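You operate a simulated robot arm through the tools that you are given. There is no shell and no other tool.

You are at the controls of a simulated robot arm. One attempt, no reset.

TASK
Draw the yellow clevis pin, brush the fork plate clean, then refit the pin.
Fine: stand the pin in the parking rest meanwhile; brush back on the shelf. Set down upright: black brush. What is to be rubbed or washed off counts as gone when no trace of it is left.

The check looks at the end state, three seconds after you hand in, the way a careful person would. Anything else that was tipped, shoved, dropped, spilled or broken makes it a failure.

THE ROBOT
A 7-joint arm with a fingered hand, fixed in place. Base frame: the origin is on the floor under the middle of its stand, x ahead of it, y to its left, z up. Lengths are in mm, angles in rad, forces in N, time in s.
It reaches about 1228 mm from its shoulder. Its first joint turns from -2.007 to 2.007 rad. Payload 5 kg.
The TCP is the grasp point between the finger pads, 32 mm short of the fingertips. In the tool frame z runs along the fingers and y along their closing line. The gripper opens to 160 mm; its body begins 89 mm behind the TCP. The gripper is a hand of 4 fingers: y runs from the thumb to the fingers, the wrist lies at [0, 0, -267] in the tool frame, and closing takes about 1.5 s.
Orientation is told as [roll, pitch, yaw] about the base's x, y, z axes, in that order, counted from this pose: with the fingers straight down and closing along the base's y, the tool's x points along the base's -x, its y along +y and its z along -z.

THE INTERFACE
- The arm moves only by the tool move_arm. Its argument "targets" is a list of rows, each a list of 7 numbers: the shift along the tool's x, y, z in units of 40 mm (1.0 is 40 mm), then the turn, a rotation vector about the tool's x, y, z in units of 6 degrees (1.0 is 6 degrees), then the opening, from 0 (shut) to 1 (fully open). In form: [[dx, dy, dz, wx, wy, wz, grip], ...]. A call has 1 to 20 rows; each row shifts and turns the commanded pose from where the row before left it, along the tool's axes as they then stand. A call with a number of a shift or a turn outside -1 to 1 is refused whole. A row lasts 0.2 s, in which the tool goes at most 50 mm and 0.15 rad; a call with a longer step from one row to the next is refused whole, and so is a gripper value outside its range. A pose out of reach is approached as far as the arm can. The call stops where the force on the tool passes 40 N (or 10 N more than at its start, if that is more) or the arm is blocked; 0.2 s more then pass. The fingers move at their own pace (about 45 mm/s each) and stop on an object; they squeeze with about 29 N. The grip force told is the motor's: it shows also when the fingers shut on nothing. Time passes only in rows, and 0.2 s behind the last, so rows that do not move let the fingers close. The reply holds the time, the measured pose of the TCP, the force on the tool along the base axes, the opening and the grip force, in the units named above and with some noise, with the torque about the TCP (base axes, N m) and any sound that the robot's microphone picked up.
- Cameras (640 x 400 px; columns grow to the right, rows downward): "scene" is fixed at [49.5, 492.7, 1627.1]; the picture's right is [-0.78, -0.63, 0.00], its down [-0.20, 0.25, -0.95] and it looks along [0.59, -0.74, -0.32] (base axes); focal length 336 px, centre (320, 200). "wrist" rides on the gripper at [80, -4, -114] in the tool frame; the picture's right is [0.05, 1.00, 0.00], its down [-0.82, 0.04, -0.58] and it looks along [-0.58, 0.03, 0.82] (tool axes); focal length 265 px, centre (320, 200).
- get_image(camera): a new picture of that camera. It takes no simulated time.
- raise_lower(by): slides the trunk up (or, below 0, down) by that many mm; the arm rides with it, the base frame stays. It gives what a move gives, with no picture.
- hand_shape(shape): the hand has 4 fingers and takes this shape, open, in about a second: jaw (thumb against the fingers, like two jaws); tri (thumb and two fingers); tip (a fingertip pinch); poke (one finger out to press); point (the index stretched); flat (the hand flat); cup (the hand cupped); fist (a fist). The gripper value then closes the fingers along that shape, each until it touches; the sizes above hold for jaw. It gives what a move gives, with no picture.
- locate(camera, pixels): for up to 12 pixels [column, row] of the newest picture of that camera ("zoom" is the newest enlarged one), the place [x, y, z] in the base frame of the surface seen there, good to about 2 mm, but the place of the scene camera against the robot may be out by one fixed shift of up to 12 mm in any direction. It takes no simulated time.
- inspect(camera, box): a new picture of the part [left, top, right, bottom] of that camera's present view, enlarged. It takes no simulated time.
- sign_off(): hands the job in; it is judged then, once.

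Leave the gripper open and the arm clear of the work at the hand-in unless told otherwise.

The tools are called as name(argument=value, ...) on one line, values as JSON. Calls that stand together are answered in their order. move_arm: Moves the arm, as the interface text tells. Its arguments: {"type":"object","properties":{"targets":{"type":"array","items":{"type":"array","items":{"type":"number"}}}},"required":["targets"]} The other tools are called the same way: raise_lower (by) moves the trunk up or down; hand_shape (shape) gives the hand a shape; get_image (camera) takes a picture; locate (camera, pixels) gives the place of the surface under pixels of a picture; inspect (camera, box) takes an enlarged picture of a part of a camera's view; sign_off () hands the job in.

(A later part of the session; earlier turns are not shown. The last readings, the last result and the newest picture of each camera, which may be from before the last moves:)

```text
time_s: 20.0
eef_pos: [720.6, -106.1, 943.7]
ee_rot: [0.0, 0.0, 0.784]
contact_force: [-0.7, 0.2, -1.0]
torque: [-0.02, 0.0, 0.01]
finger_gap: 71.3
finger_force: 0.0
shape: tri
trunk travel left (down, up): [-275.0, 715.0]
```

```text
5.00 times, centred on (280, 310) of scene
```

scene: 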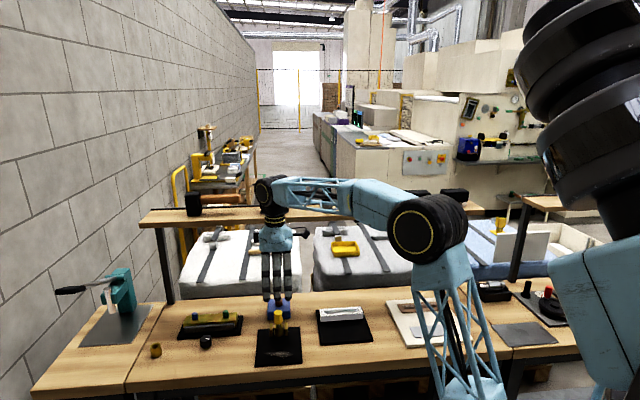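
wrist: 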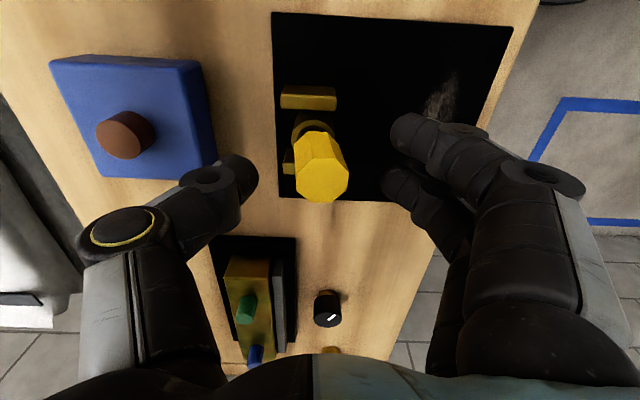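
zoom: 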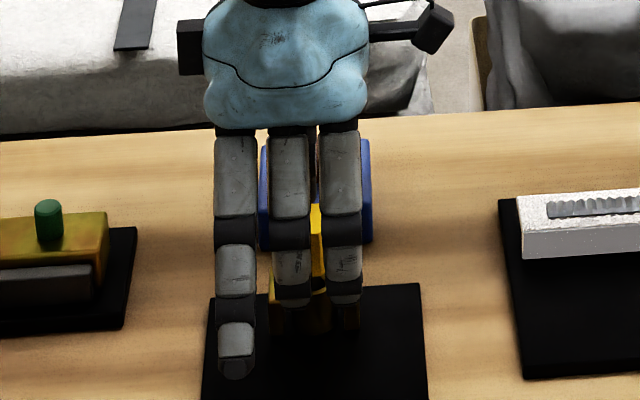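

The yellow head now shows between index and middle fingers. I close gently.

move_arm(targets=[[0, 0, 0, 0, 0, 0, 0.3], [0, 0, 0, 0, 0, 0, 0.2], [0, 0, 0, 0, 0, 0, 0.1], [0, 0, 0, 0, 0, 0, 0], [0, 0, 0, 0, 0, 0, 0], [0, 0, 0, 0, 0, 0, 0], [0, 0, 0, 0, 0, 0, 0], [0, 0, 0, 0, 0, 0, 0]])

inspect(camera="wrist", box=[220, 80, 460, 260])

inspect(camera="scene", box=[255, 290, 305, 340])

```text
time_s: 21.8
eef_pos: [720.8, -105.4, 943.3]
ee_rot: [0.0, 0.0, 0.785]
contact_force: [1.0, -0.7, -1.0]
torque: [-0.02, -0.06, 0.0]
finger_gap: 13.7
finger_force: 28.7
shape: tri
trunk travel left (down, up): [-275.0, 715.0]
```

```text
2.22 times, centred on (340, 170) of wrist
```

zoom: 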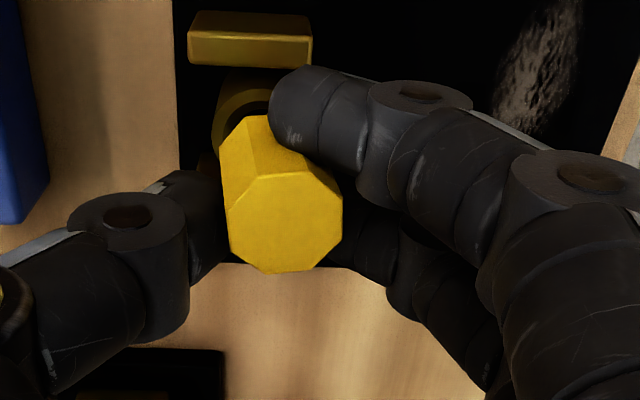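

```text
8.00 times, centred on (280, 315) of scene
```

zoom: 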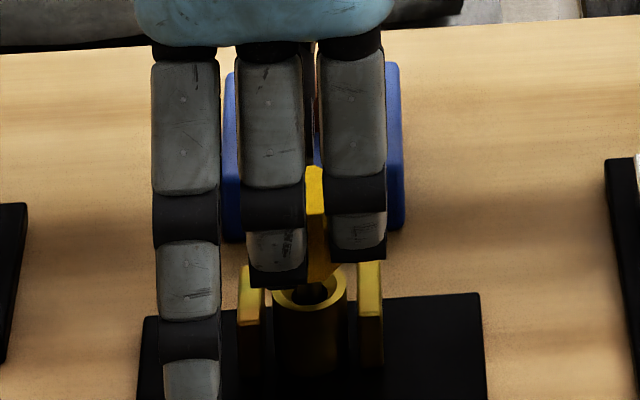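

The head is held by thumb, index and middle. I lift slowly, about 30 mm first, and check.

move_arm(targets=[[0, 0, -0.1, 0, 0, 0, 0], [0, 0, -0.15, 0, 0, 0, 0], [0, 0, -0.25, 0, 0, 0, 0], [0, 0, -0.25, 0, 0, 0, 0], [0, 0, 0, 0, 0, 0, 0]])

inspect(camera="wrist", box=[220, 80, 460, 260])

inspect(camera="scene", box=[255, 280, 305, 340])

```text
time_s: 23.0
eef_pos: [720.8, -106.2, 974.0]
ee_rot: [0.001, 0.001, 0.786]
contact_force: [-0.1, 0.8, -1.0]
torque: [0.03, -0.02, 0.01]
finger_gap: 13.6
finger_force: 28.6
shape: tri
trunk travel left (down, up): [-275.0, 715.0]
```

```text
2.22 times, centred on (340, 170) of wrist
```

zoom: 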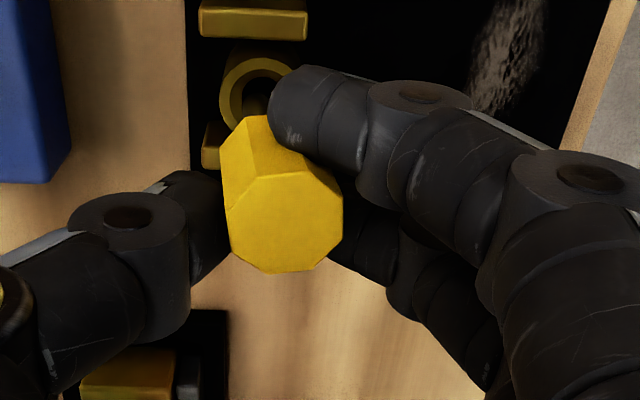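

```text
6.67 times, centred on (280, 310) of scene
```

zoom: 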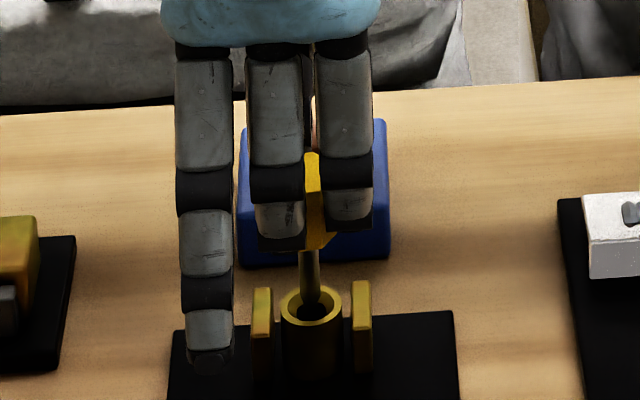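

The pin is coming out straight and the hold is steady. I lift another 45 mm.

move_arm(targets=[[0, 0, -0.3, 0, 0, 0, 0], [0, 0, -0.3, 0, 0, 0, 0], [0, 0, -0.3, 0, 0, 0, 0], [0, 0, -0.25, 0, 0, 0, 0], [0, 0, 0, 0, 0, 0, 0]])

get_image(camera="wrist")

inspect(camera="scene", box=[245, 270, 315, 340])

inspect(camera="wrist", box=[270, 60, 390, 240])

```text
time_s: 24.2
eef_pos: [722.1, -106.2, 1019.4]
ee_rot: [0.0, 0.0, 0.786]
contact_force: [0.9, 0.5, -0.7]
torque: [-0.02, -0.01, 0.0]
finger_gap: 13.3
finger_force: 29.0
shape: tri
trunk travel left (down, up): [-275.0, 715.0]
```

```text
taken
```

wrist: 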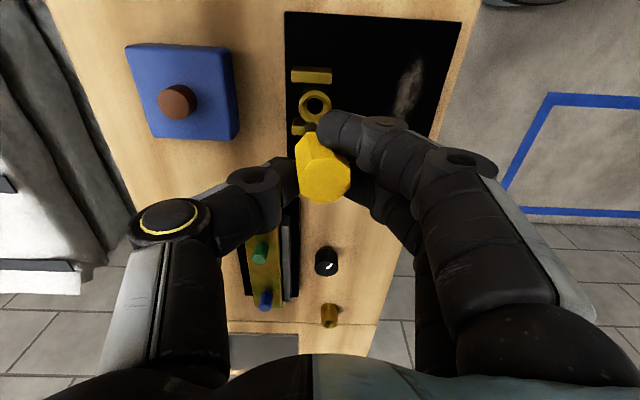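

```text
5.71 times, centred on (280, 305) of scene
```

zoom: 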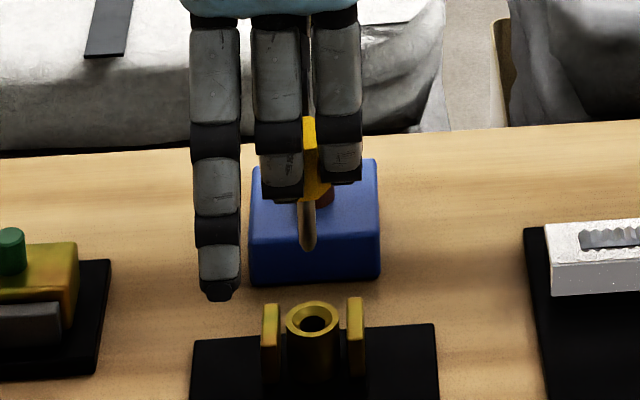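

```text
2.22 times, centred on (330, 150) of wrist
```

zoom: 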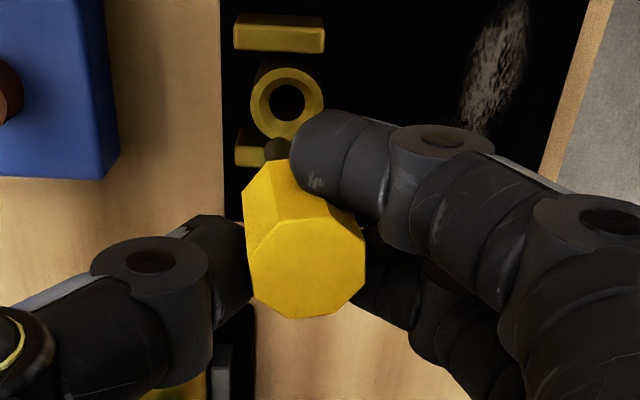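

The pin is fully out. I locate the head top, shaft tip and bushing rim (zoom (287,103)) to get pin tilt and the true hole position.

locate(camera="zoom", pixels=[[305, 265], [262, 265], [350, 265], [305, 225], [305, 305], [275, 148], [255, 103], [319, 103], [287, 73], [287, 130], [287, 103], [270, 190]])

locate(camera="scene", pixels=[[278, 312], [278, 307], [278, 302], [280, 298], [280, 293], [279, 325], [275, 324], [284, 324]])

```text
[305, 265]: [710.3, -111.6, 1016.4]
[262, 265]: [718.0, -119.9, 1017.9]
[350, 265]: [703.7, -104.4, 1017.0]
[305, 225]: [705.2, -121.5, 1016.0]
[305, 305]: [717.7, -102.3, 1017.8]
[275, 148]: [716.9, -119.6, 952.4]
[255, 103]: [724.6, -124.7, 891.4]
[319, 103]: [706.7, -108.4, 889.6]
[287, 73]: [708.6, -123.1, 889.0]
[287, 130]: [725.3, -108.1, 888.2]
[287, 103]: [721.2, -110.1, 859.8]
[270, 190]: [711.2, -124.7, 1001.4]
```

```text
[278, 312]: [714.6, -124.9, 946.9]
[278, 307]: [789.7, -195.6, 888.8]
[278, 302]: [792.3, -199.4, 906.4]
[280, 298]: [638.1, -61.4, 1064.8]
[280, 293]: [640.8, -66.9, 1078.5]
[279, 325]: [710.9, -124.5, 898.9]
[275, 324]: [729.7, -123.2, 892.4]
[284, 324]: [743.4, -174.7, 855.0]
```

Bushing rim centre ≈ (716.3,-116.1,890). The pin is held with its top leaning a few degrees (toward −s and +n). I rotate the hand slightly (wx −1, wy +0.75) to make the pin upright and check.

move_arm(targets=[[0, 0, -0.3, -0.5, 0.375, 0, 0], [0, 0, -0.2, -0.5, 0.375, 0, 0], [0, 0, 0, 0, 0, 0, 0]])

inspect(camera="wrist", box=[270, 60, 390, 240])

inspect(camera="scene", box=[255, 270, 305, 330])

```text
time_s: 25.0
eef_pos: [722.4, -106.1, 1039.9]
ee_rot: [0.105, 0.08, 0.789]
contact_force: [0.0, 1.2, -0.9]
torque: [0.03, 0.0, 0.0]
finger_gap: 13.3
finger_force: 28.6
shape: tri
trunk travel left (down, up): [-275.0, 715.0]
```

```text
2.22 times, centred on (330, 150) of wrist
```

zoom: 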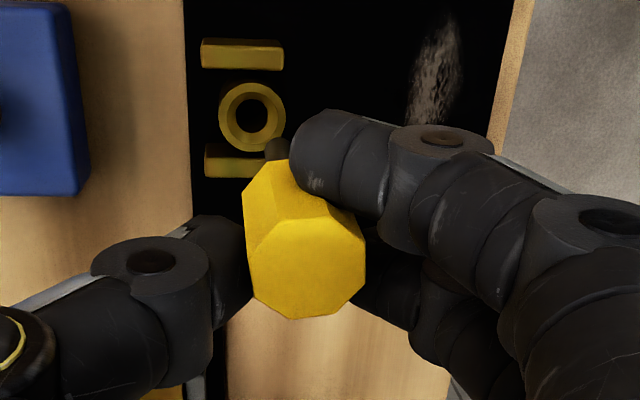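

```text
6.67 times, centred on (280, 300) of scene
```

zoom: 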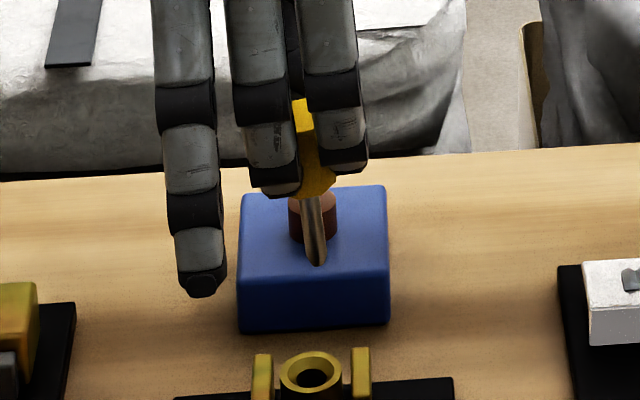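

I zoom tightly on the shaft in the scene view, and locate points for its tilt.

inspect(camera="scene", box=[266, 285, 296, 315])

locate(camera="zoom", pixels=[[300, 170], [305, 200], [310, 230], [315, 270], [318, 290], [290, 90], [292, 130], [300, 190], [312, 250], [316, 280]])

```text
13.33 times, centred on (281, 300) of scene
```

zoom: 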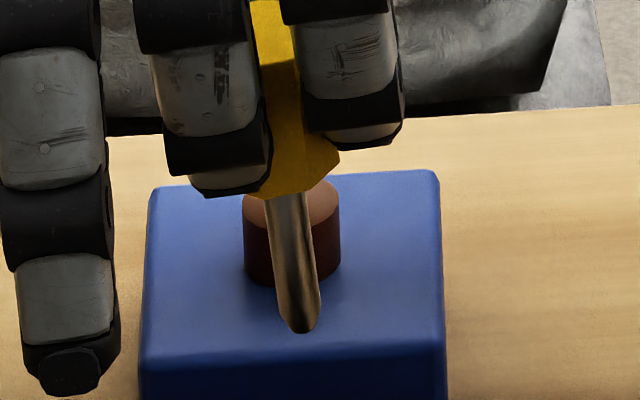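

```text
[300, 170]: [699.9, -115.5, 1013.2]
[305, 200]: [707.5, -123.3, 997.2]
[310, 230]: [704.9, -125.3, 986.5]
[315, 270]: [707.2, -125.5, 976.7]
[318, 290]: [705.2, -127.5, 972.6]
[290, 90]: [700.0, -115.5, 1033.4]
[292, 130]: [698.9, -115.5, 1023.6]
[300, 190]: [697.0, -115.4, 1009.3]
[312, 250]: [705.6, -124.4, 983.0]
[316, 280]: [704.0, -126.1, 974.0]
```

The s-direction correction was unneeded (scene shaft now leans the other way by about 0.09), the n-direction one right. I undo the wy part and recheck.

move_arm(targets=[[0, 0, 0, 0, -0.4, 0, 0], [0, 0, 0, 0, -0.4, 0, 0], [0, 0, 0, 0, 0, 0, 0]])

inspect(camera="scene", box=[262, 280, 302, 315])

inspect(camera="wrist", box=[270, 60, 390, 240])

```text
time_s: 25.8
eef_pos: [721.4, -106.2, 1039.2]
ee_rot: [0.104, -0.005, 0.782]
contact_force: [0.7, -0.2, -1.1]
torque: [-0.03, -0.03, 0.0]
finger_gap: 13.6
finger_force: 29.2
shape: tri
trunk travel left (down, up): [-275.0, 715.0]
```

```text
11.43 times, centred on (282, 298) of scene
```

zoom: 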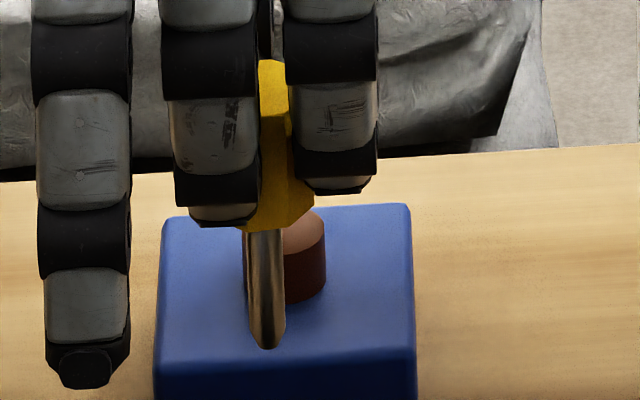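

```text
2.22 times, centred on (330, 150) of wrist
```

zoom: 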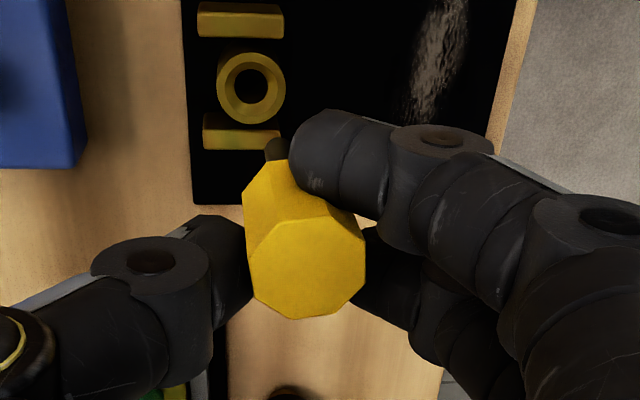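

In the scene view the shaft is now vertical within the perspective. I check the n-direction by locating the octagon top points and the shaft tip.

locate(camera="zoom", pixels=[[258, 265], [356, 265], [306, 228], [306, 308], [306, 268], [275, 148], [272, 145], [280, 142], [275, 156]])

locate(camera="scene", pixels=[[277.2, 303], [277.3, 305], [277.4, 307], [277.5, 309], [277.4, 310], [278.5, 291], [278, 295]])

```text
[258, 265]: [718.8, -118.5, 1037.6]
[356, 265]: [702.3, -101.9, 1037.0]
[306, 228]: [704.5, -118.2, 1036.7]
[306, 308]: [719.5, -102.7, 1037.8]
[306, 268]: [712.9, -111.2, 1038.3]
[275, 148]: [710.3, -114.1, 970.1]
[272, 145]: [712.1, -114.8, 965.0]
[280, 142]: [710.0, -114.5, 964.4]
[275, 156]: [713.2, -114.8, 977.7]
```

```text
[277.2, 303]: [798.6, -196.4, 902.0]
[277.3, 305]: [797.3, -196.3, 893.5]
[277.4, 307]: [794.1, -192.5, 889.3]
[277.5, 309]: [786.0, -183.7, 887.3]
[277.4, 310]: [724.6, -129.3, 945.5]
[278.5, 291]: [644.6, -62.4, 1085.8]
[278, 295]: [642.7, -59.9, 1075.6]
```

Pin is upright within about 2–3°; I add a tiny wx −0.3 and carry it toward the socket at (950,174), first half at this height.

move_arm(targets=[[0, 0, 0, -0.3, 0, 0, 0], [-0.9225, 0.084, 0.0115, 0, 0, 0, 0], [-0.9225, 0.084, 0.0115, 0, 0, 0, 0], [-0.9225, 0.084, 0.0115, 0, 0, 0, 0], [-0.9225, 0.084, 0.0115, 0, 0, 0, 0], [-0.9225, 0.084, 0.0115, 0, 0, 0, 0], [0, 0, 0, 0, 0, 0, 0]])

get_image(camera="scene")

get_image(camera="wrist")

```text
time_s: 27.4
eef_pos: [841.9, 36.6, 1040.9]
ee_rot: [0.137, -0.005, 0.78]
contact_force: [0.7, 0.1, -1.3]
torque: [-0.05, 0.02, 0.0]
finger_gap: 13.2
finger_force: 29.3
shape: tri
trunk travel left (down, up): [-275.0, 715.0]
```

```text
taken
```

scene: 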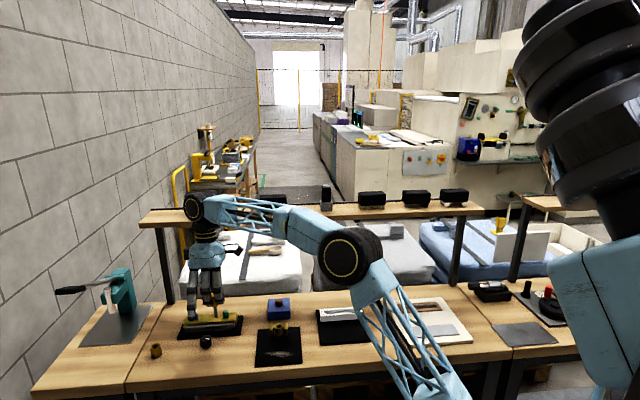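

```text
taken
```

wrist: 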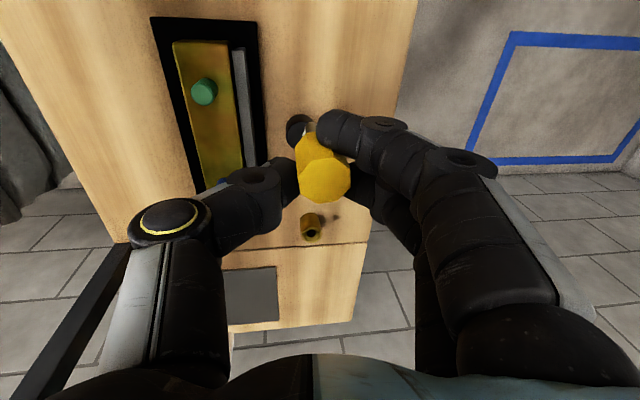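

Going well. I finish the traverse so the pin sits over the socket.

move_arm(targets=[[-0.9225, 0.084, 0.0115, 0, 0, 0, 0], [-0.9225, 0.084, 0.0115, 0, 0, 0, 0], [-0.9225, 0.084, 0.0115, 0, 0, 0, 0], [-0.9225, 0.084, 0.0115, 0, 0, 0, 0], [-0.9225, 0.084, 0.0115, 0, 0, 0, 0], [0, 0, 0, 0, 0, 0, 0]])

get_image(camera="scene")

get_image(camera="wrist")

inspect(camera="scene", box=[125, 280, 195, 370])

inspect(camera="wrist", box=[240, 60, 400, 240])

```text
time_s: 28.8
eef_pos: [914.6, 158.7, 1026.5]
ee_rot: [0.137, -0.003, 0.781]
contact_force: [0.7, 1.2, -1.2]
torque: [-0.07, 0.05, 0.0]
finger_gap: 13.0
finger_force: 29.4
shape: tri
out of reach, approached as far as the arm can: row 4, 5
trunk travel left (down, up): [-275.0, 715.0]
```

```text
taken
```

scene: 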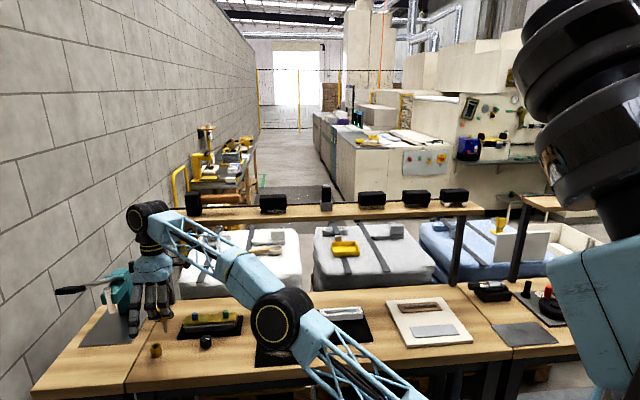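

```text
taken
```

wrist: 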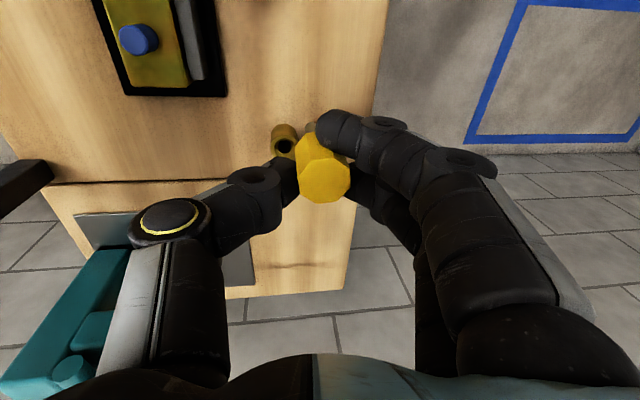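

```text
4.44 times, centred on (160, 325) of scene
```

zoom: 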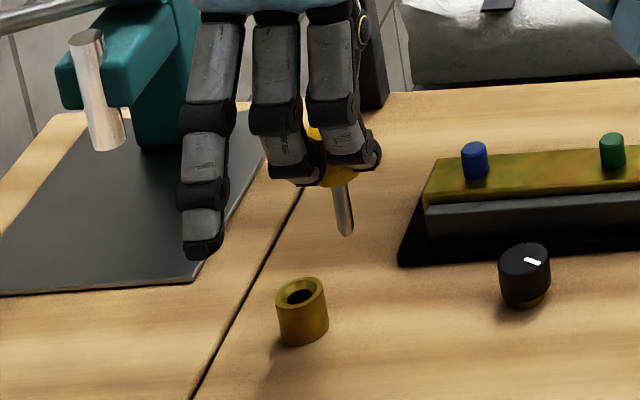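

```text
2.22 times, centred on (320, 150) of wrist
```

zoom: 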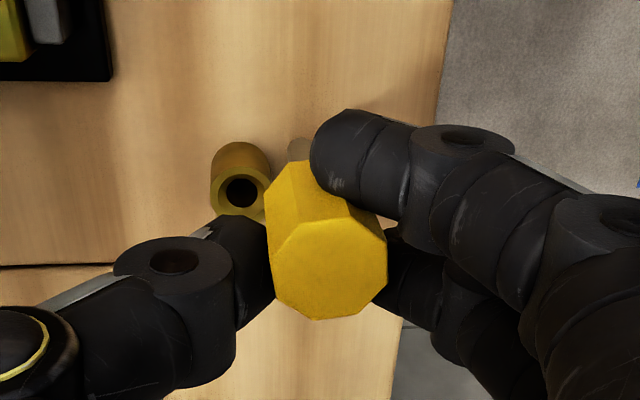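

The socket pose is out of reach with the trunk this low (TCP stopped at (914.6,158.7)). I raise the trunk by 220 mm, then come down with the arm.

raise_lower(by=220)

get_image(camera="scene")

```text
time_s: 31.2
eef_pos: [914.8, 156.6, 1246.6]
ee_rot: [0.136, -0.007, 0.779]
contact_force: [0.3, -0.7, -0.4]
torque: [0.0, 0.01, -0.01]
finger_gap: 12.9
finger_force: 29.1
shape: tri
trunk travel left (down, up): [-495.0, 495.0]
```

```text
taken
```

scene: 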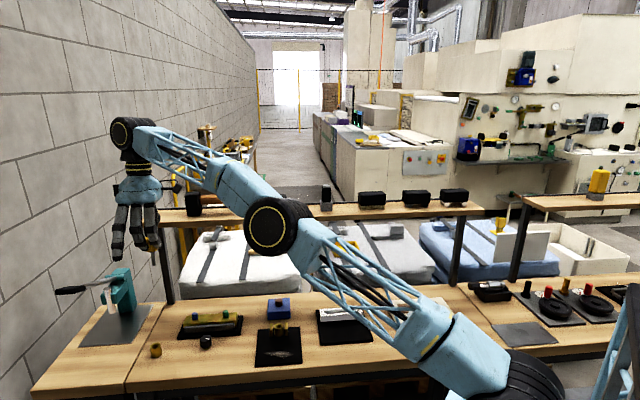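

I bring the arm down about 115 mm straight and see where the commanded pose really is.

move_arm(targets=[[0, -0.13, 0.95, 0, 0, 0, 0], [0, -0.13, 0.95, 0, 0, 0, 0], [0, -0.13, 0.95, 0, 0, 0, 0], [0, 0, 0, 0, 0, 0, 0], [0, 0, 0, 0, 0, 0, 0]])

get_image(camera="wrist")

```text
time_s: 32.4
eef_pos: [914.8, 157.7, 1132.7]
ee_rot: [0.138, -0.007, 0.78]
contact_force: [-0.1, 0.7, -1.3]
torque: [-0.02, 0.0, 0.01]
finger_gap: 12.9
finger_force: 28.5
shape: tri
trunk travel left (down, up): [-495.0, 495.0]
```

```text
taken
```

wrist: 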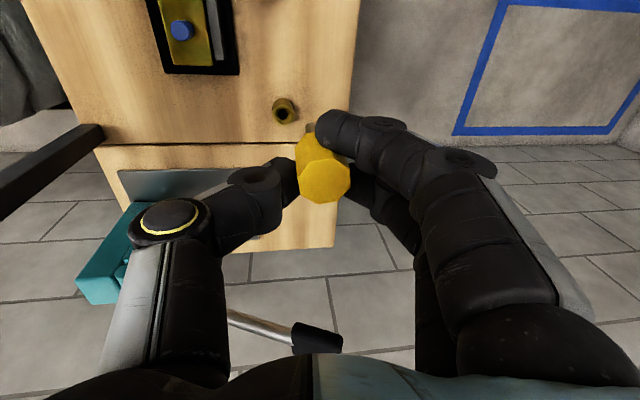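

Commanded pose equals the measured one. Now the lateral shift to the socket and down to about z 1055.

move_arm(targets=[[-0.576, -0.208, -0.029, 0, 0, 0, 0], [-0.576, -0.208, -0.029, 0, 0, 0, 0], [0, -0.13, 0.95, 0, 0, 0, 0], [0, -0.13, 0.95, 0, 0, 0, 0], [0, 0, 0, 0, 0, 0, 0], [0, 0, 0, 0, 0, 0, 0]])

inspect(camera="wrist", box=[240, 60, 400, 240])

inspect(camera="scene", box=[125, 280, 195, 370])

```text
time_s: 33.8
eef_pos: [951.5, 173.5, 1055.9]
ee_rot: [0.136, -0.005, 0.781]
contact_force: [0.0, 0.5, -0.4]
torque: [0.02, -0.04, 0.02]
finger_gap: 12.9
finger_force: 29.2
shape: tri
out of reach, approached as far as the arm can: row 2
trunk travel left (down, up): [-495.0, 495.0]
```

```text
2.22 times, centred on (320, 150) of wrist
```

zoom: 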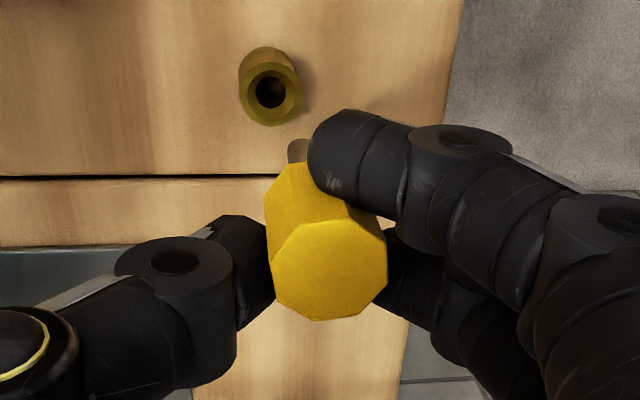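

```text
4.44 times, centred on (160, 325) of scene
```

zoom: 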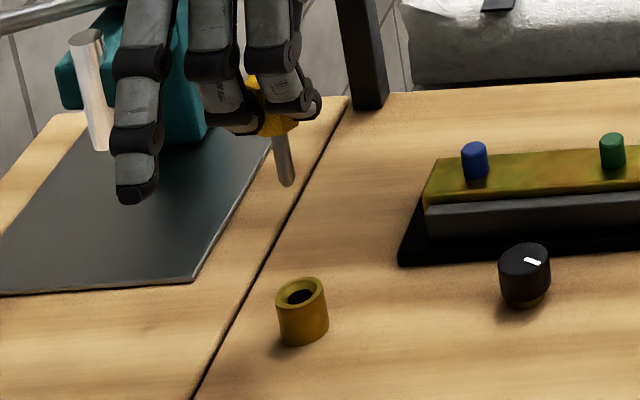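

Close to the reach limit; a bit more trunk height gives margin. I raise 80 mm, then lower the arm the same and finish the lateral shift.

raise_lower(by=80)

move_arm(targets=[[0, -0.13, 0.95, 0, 0, 0, 0], [0, -0.13, 0.95, 0, 0, 0, 0], [0, -0.05, 0.4, 0, 0, 0, 0], [-0.22, -0.05, 0, 0, 0, 0, 0], [0, 0, 0, 0, 0, 0, 0], [0, 0, 0, 0, 0, 0, 0]])

get_image(camera="wrist")

inspect(camera="wrist", box=[240, 60, 400, 240])

inspect(camera="scene", box=[125, 280, 195, 370])

```text
time_s: 34.9
eef_pos: [952.6, 172.4, 1135.1]
ee_rot: [0.136, -0.003, 0.78]
contact_force: [0.6, -0.6, -0.2]
torque: [0.03, -0.02, 0.02]
finger_gap: 13.2
finger_force: 29.2
shape: tri
trunk travel left (down, up): [-575.0, 415.0]
```

```text
time_s: 36.3
eef_pos: [959.5, 180.9, 1042.4]
ee_rot: [0.136, -0.005, 0.78]
contact_force: [0.6, 0.5, -1.2]
torque: [-0.02, -0.04, -0.04]
finger_gap: 13.1
finger_force: 28.2
shape: tri
trunk travel left (down, up): [-575.0, 415.0]
```

```text
taken
```

wrist: 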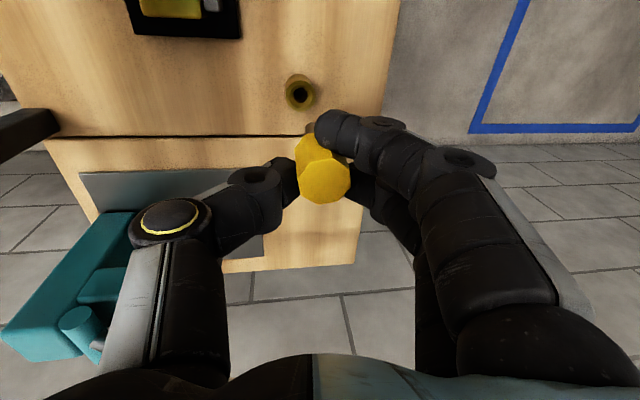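

```text
2.22 times, centred on (320, 150) of wrist
```

zoom: 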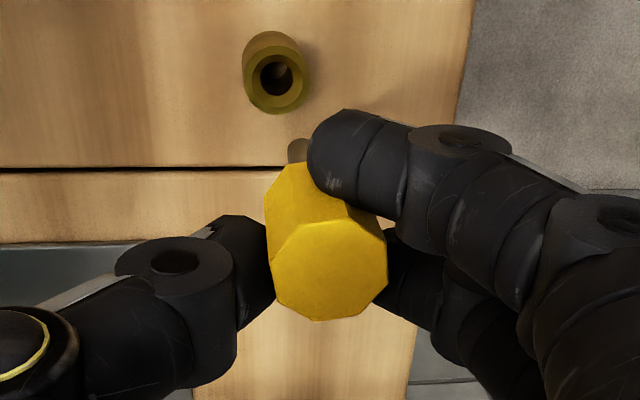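

```text
4.44 times, centred on (160, 325) of scene
```

zoom: 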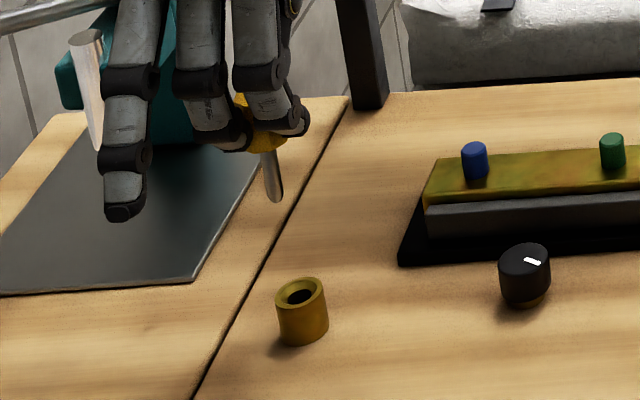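

I locate the socket rim and the pin's head and tip together from here.

locate(camera="wrist", pixels=[[288.5, 98], [312.5, 97], [299.7, 86.5], [299.7, 108.5], [303, 181], [345, 181], [323.6, 166], [323.6, 198], [310, 127.5], [309, 125.5], [311, 124.5], [312, 126.5]])

inspect(camera="wrist", box=[285, 75, 345, 135])

inspect(camera="scene", box=[140, 295, 170, 365])

```text
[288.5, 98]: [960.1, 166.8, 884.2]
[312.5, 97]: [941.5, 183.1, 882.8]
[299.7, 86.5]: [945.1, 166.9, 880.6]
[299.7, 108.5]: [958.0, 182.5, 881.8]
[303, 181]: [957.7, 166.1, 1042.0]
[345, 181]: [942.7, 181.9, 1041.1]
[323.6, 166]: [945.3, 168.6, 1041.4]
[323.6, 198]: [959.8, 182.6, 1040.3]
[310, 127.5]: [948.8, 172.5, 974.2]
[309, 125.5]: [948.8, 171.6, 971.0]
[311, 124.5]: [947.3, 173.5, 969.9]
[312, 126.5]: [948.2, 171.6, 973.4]
```

```text
6.67 times, centred on (315, 105) of wrist
```

zoom: 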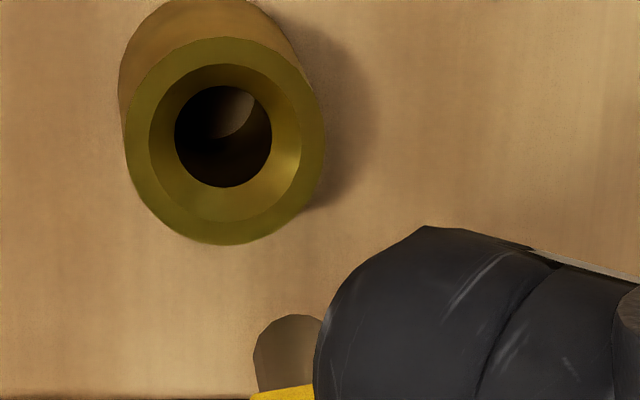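

```text
5.71 times, centred on (155, 330) of scene
```

zoom: 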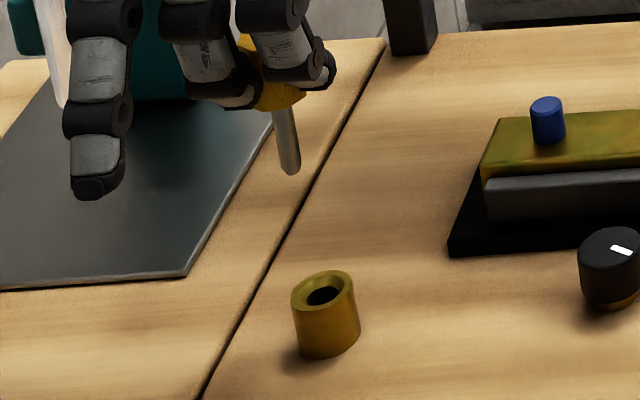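

Pin axis (≈951.5,175) and socket centre (951.2,174.8) agree within about 1 mm. I go straight down 68 mm, so the tip stops just above the rim, and check.

move_arm(targets=[[0, -0.077, 0.56, 0, 0, 0, 0], [0, -0.077, 0.56, 0, 0, 0, 0], [0, -0.077, 0.56, 0, 0, 0, 0], [0, 0, 0, 0, 0, 0, 0], [0, 0, 0, 0, 0, 0, 0]])

inspect(camera="wrist", box=[260, 80, 380, 220])

inspect(camera="scene", box=[135, 310, 175, 365])

```text
time_s: 37.5
eef_pos: [960.0, 178.7, 974.2]
ee_rot: [0.135, -0.006, 0.78]
contact_force: [-0.4, 0.4, -0.2]
torque: [0.05, -0.02, 0.0]
finger_gap: 12.8
finger_force: 28.9
shape: tri
trunk travel left (down, up): [-575.0, 415.0]
```

```text
2.86 times, centred on (320, 150) of wrist
```

zoom: 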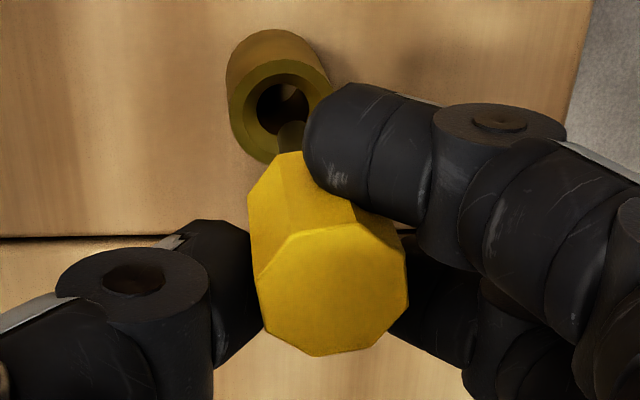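

```text
7.27 times, centred on (155, 338) of scene
```

zoom: 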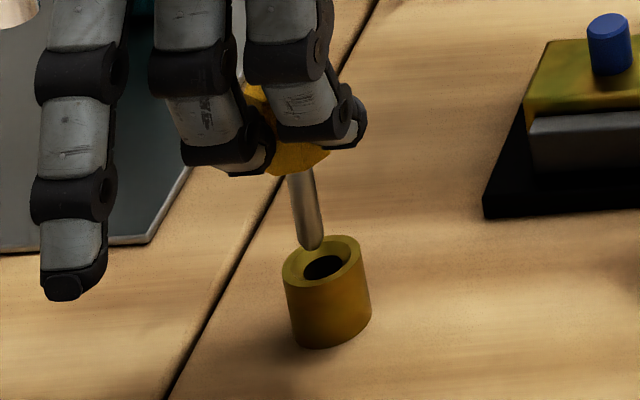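

The tip is just over the chamfer, about 2 mm toward +n and 2–3 mm toward +s of centre. I nudge (+x 2 mm, −y 2 mm) and go down 14 mm into the hole.

move_arm(targets=[[0.055, -0.05, 0, 0, 0, 0, 0], [0, -0.024, 0.173, 0, 0, 0, 0], [0, -0.024, 0.173, 0, 0, 0, 0], [0, 0, 0, 0, 0, 0, 0]])

inspect(camera="wrist", box=[260, 80, 380, 220])

inspect(camera="scene", box=[135, 310, 175, 365])

```text
time_s: 38.5
eef_pos: [959.6, 176.5, 961.0]
ee_rot: [0.135, -0.007, 0.78]
contact_force: [1.2, 0.7, -0.5]
torque: [-0.02, -0.03, 0.03]
finger_gap: 12.7
finger_force: 28.7
shape: tri
trunk travel left (down, up): [-575.0, 415.0]
```

```text
2.86 times, centred on (320, 150) of wrist
```

zoom: 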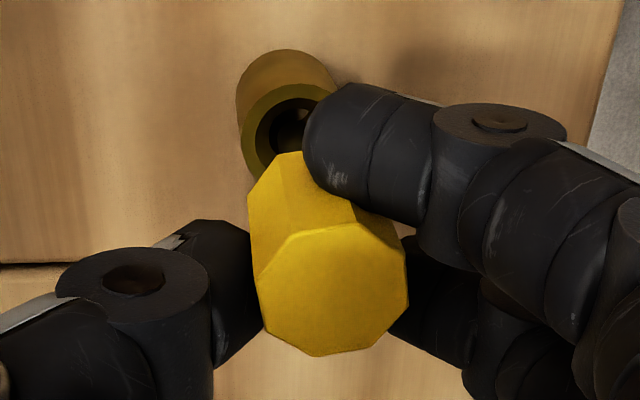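

```text
7.27 times, centred on (155, 338) of scene
```

zoom: 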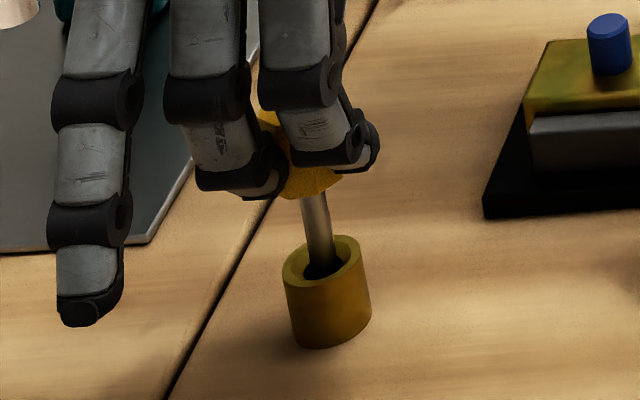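

The shaft is entering the hole centrally with no force. I continue down 20 mm in small rows.

move_arm(targets=[[0, -0.017, 0.124, 0, 0, 0, 0], [0, -0.017, 0.124, 0, 0, 0, 0], [0, -0.017, 0.124, 0, 0, 0, 0], [0, -0.017, 0.124, 0, 0, 0, 0], [0, 0, 0, 0, 0, 0, 0]])

inspect(camera="wrist", box=[260, 80, 380, 220])

inspect(camera="scene", box=[135, 310, 175, 365])

```text
time_s: 39.7
eef_pos: [959.9, 176.9, 940.4]
ee_rot: [0.137, -0.006, 0.78]
contact_force: [0.4, -0.3, -1.2]
torque: [0.02, 0.01, 0.0]
finger_gap: 12.6
finger_force: 28.8
shape: tri
trunk travel left (down, up): [-575.0, 415.0]
```

```text
2.86 times, centred on (320, 150) of wrist
```

zoom: 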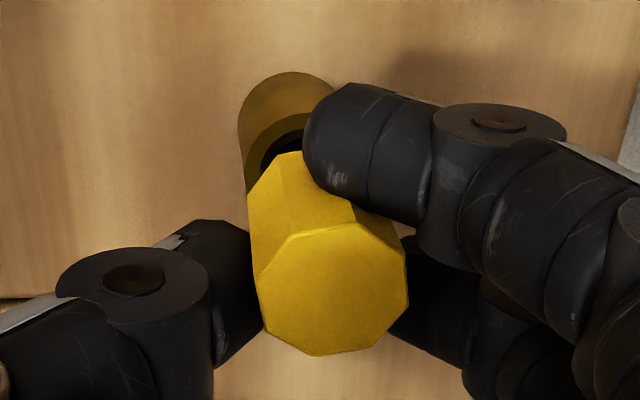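

```text
7.27 times, centred on (155, 338) of scene
```

zoom: 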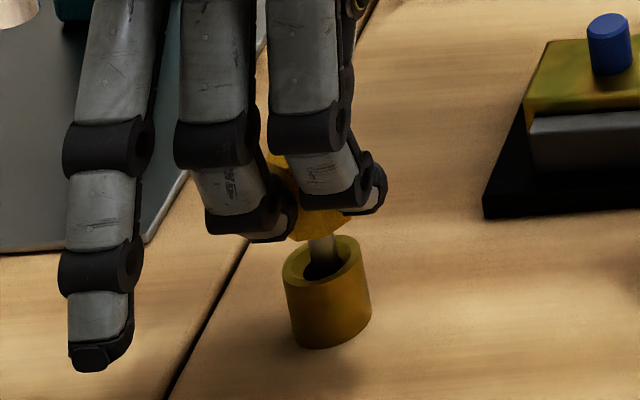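

No contact yet. I continue with small 3 mm steps and watch the vertical force.

move_arm(targets=[[0, -0.01, 0.074, 0, 0, 0, 0], [0, -0.01, 0.074, 0, 0, 0, 0], [0, -0.01, 0.074, 0, 0, 0, 0], [0, 0, 0, 0, 0, 0, 0]])

inspect(camera="scene", box=[135, 310, 175, 365])

```text
time_s: 40.7
eef_pos: [959.7, 176.1, 932.7]
ee_rot: [0.135, -0.007, 0.781]
contact_force: [0.1, -0.4, 10.1]
torque: [-0.06, 0.13, -0.04]
finger_gap: 13.1
finger_force: 28.5
shape: tri
trunk travel left (down, up): [-575.0, 415.0]
```

```text
7.27 times, centred on (155, 338) of scene
```

zoom: 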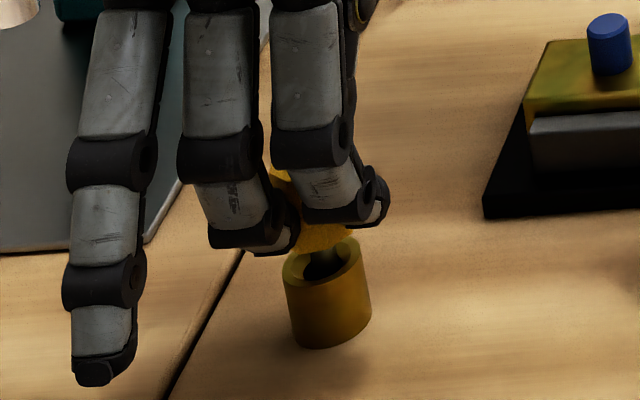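

Fz rose to 10 N: the pin stands on the socket's floor. I ease up 1 mm and open the fingers.

move_arm(targets=[[0, 0.003, -0.03, 0, 0, 0, 0], [0, 0, 0, 0, 0, 0, 0.12], [0, 0, 0, 0, 0, 0, 0.25], [0, 0, 0, 0, 0, 0, 0.4], [0, 0, 0, 0, 0, 0, 0.45], [0, 0, 0, 0, 0, 0, 0.45]])

get_image(camera="wrist")

inspect(camera="scene", box=[125, 300, 185, 370])

```text
time_s: 42.1
eef_pos: [959.5, 176.5, 931.9]
ee_rot: [0.137, -0.006, 0.781]
contact_force: [-0.7, 0.3, 0.6]
torque: [-0.01, 0.03, 0.01]
finger_gap: 71.2
finger_force: 0.1
shape: tri
trunk travel left (down, up): [-575.0, 415.0]
```

```text
taken
```

wrist: 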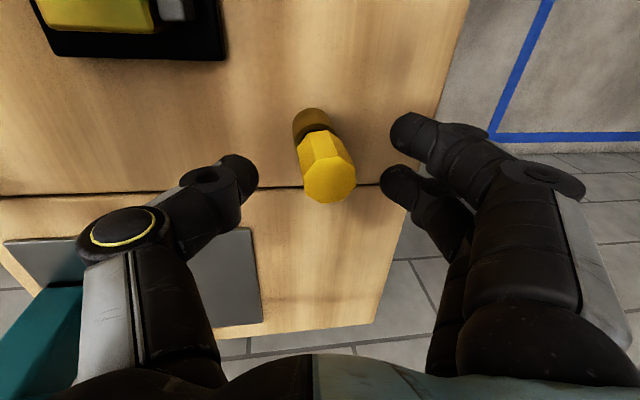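

```text
5.71 times, centred on (155, 335) of scene
```

zoom: 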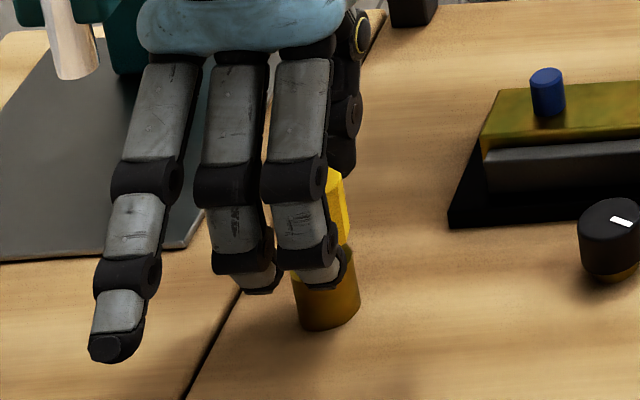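

The pin stands in the rest. I retreat straight up about 140 mm.

move_arm(targets=[[0, 0.06, -0.43, 0, 0, 0, 0.45], [0, 0.119, -0.866, 0, 0, 0, 0.45], [0, 0.119, -0.866, 0, 0, 0, 0.45], [0, 0.119, -0.866, 0, 0, 0, 0.45], [0, 0.06, -0.43, 0, 0, 0, 0.45], [0, 0, 0, 0, 0, 0, 0.45]])

get_image(camera="wrist")

get_image(camera="scene")

inspect(camera="scene", box=[125, 310, 185, 370])

```text
time_s: 43.5
eef_pos: [959.5, 175.4, 1071.3]
ee_rot: [0.136, -0.005, 0.78]
contact_force: [0.1, -0.5, 1.0]
torque: [0.01, -0.01, -0.01]
finger_gap: 71.4
finger_force: 0.1
shape: tri
trunk travel left (down, up): [-575.0, 415.0]
```

```text
taken
```

wrist: 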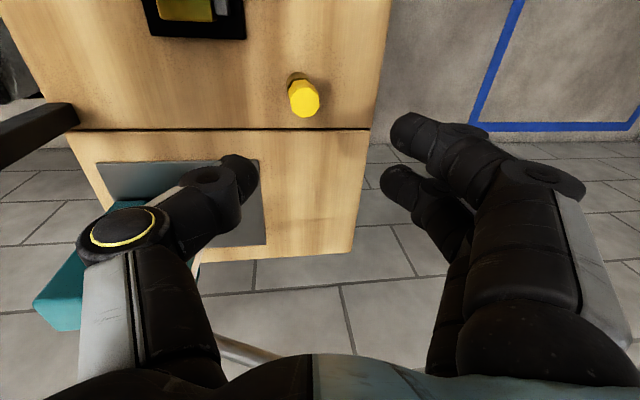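

```text
taken
```

scene: 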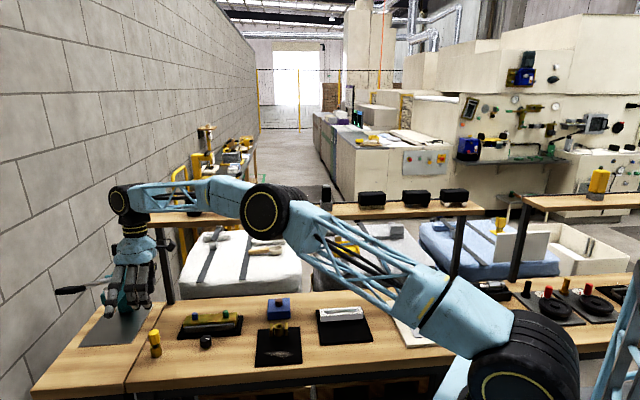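

```text
6.67 times, centred on (155, 340) of scene
```

zoom: 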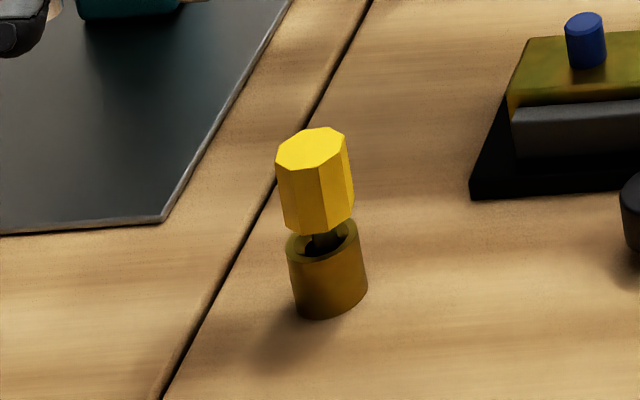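

The pin is properly parked. Next the brush: I raise the trunk 300 mm, then level the hand (undo the tilt), return to jaw shape and travel toward the brush above the shelf height.

raise_lower(by=300)

move_arm(targets=[[0, 0, 0, 0.65, 0, 0, 0.45], [0, 0, 0, 0.65, 0, 0, 0.45], [0, 0, 0, 0, 0, 0, 0.45]])

hand_shape(shape="jaw")

get_image(camera="scene")

```text
time_s: 46.5
eef_pos: [960.3, 175.8, 1372.2]
ee_rot: [0.135, -0.005, 0.781]
contact_force: [-0.7, 0.6, -0.1]
torque: [0.0, 0.0, 0.03]
finger_gap: 71.0
finger_force: 0.0
shape: tri
trunk travel left (down, up): [-875.0, 115.0]
```

```text
time_s: 47.3
eef_pos: [959.3, 174.4, 1372.1]
ee_rot: [0.0, -0.004, 0.781]
contact_force: [-0.1, 0.2, -0.3]
torque: [0.01, 0.01, -0.01]
finger_gap: 71.5
finger_force: 0.0
shape: tri
trunk travel left (down, up): [-875.0, 115.0]
```

```text
time_s: 48.2
eef_pos: [959.8, 176.2, 1372.5]
ee_rot: [-0.001, -0.004, 0.779]
contact_force: [-0.2, 0.1, -0.1]
torque: [0.0, -0.04, 0.0]
finger_gap: 160.1
finger_force: 0.0
shape: jaw
trunk travel left (down, up): [-875.0, 115.0]
```

```text
taken
```

scene: 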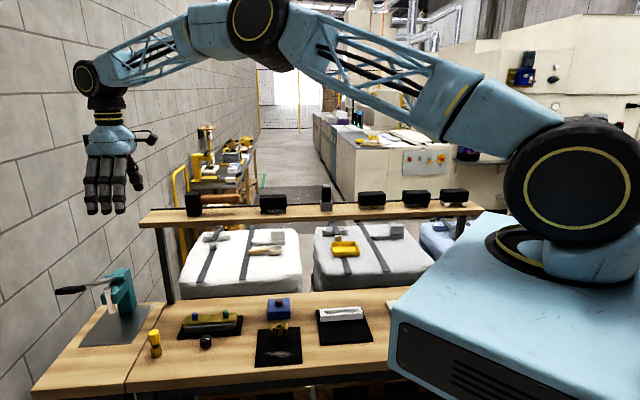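

I travel along the shelf to above the brush (about (604,-462)) at z≈1430.

move_arm(targets=[[0.975, -0.1, -0.3, 0, 0, 0, 1], [0.975, -0.1, -0.3, 0, 0, 0, 1], [0.975, -0.2, -0.3, 0, 0, 0, 1], [0.975, -0.3, -0.3, 0, 0, 0, 1], [0.975, -0.3, -0.25, 0, 0, 0, 1], [0.975, -0.3, 0, 0, 0, 0, 1], [0.975, -0.3, 0, 0, 0, 0, 1], [0.975, -0.3, 0, 0, 0, 0, 1], [0.975, -0.3, 0, 0, 0, 0, 1], [0.975, -0.3, 0, 0, 0, 0, 1], [0.975, -0.3, 0, 0, 0, 0, 1], [0.975, -0.3, 0, 0, 0, 0, 1], [0.975, -0.3, 0, 0, 0, 0, 1], [0.975, -0.3, 0, 0, 0, 0, 1], [0.975, -0.3, 0, 0, 0, 0, 1], [0.975, -0.3, 0, 0, 0, 0, 1], [0.975, -0.3, 0, 0, 0, 0, 1], [0.975, -0.3, 0, 0, 0, 0, 1], [0, 0, 0, 0, 0, 0, 1]])

get_image(camera="wrist")

get_image(camera="scene")

```text
time_s: 52.2
eef_pos: [598.5, -456.7, 1426.1]
ee_rot: [-0.001, -0.004, 0.782]
contact_force: [0.1, -0.4, -0.4]
torque: [-0.04, 0.02, 0.02]
finger_gap: 160.0
finger_force: 0.0
shape: jaw
trunk travel left (down, up): [-875.0, 115.0]
```

```text
taken
```

wrist: 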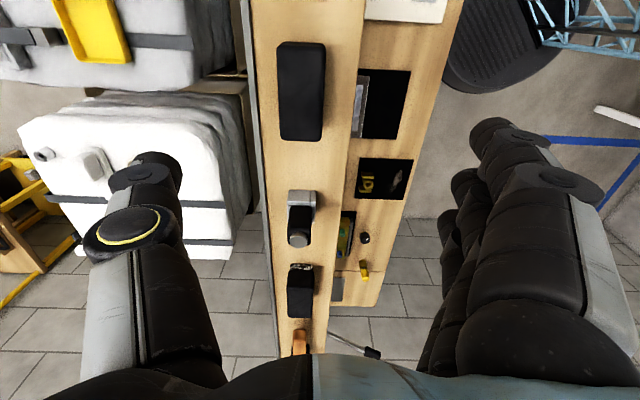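

```text
taken
```

scene: 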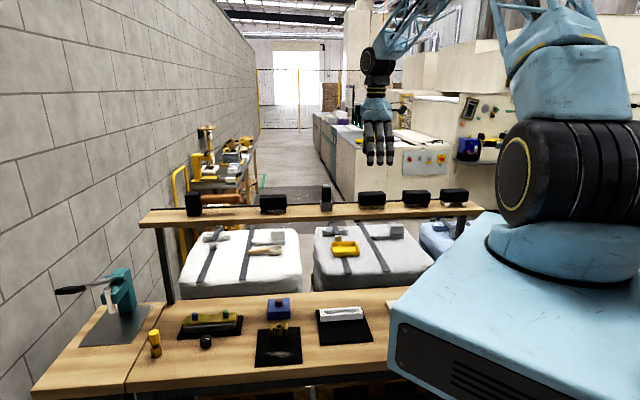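

I see the brush block at wrist (302,90). I zoom and locate its top corners.

inspect(camera="wrist", box=[250, 25, 350, 155])

locate(camera="wrist", pixels=[[281, 45], [321, 47], [280, 130], [320, 132], [302, 90], [302, 46], [302, 133], [281, 90], [320, 90], [330, 90], [262, 90], [300, 165]])

```text
3.08 times, centred on (300, 90) of wrist
```

zoom: 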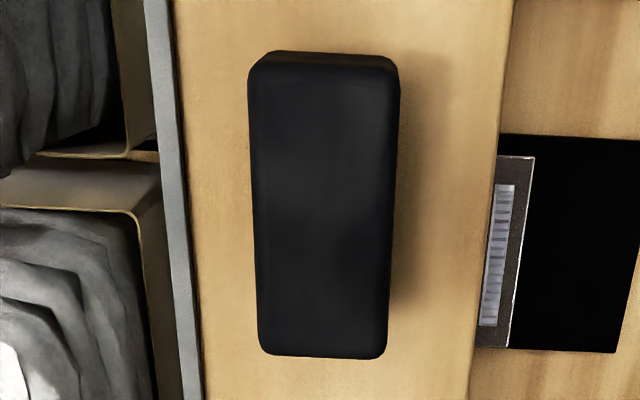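

```text
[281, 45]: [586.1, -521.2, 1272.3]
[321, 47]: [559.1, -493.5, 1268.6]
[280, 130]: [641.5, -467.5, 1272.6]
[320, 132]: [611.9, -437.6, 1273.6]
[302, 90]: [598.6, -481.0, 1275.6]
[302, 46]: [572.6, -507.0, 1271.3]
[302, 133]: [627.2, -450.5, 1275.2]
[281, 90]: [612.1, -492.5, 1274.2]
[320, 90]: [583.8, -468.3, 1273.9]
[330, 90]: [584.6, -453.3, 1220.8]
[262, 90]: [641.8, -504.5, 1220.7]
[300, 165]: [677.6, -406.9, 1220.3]
```

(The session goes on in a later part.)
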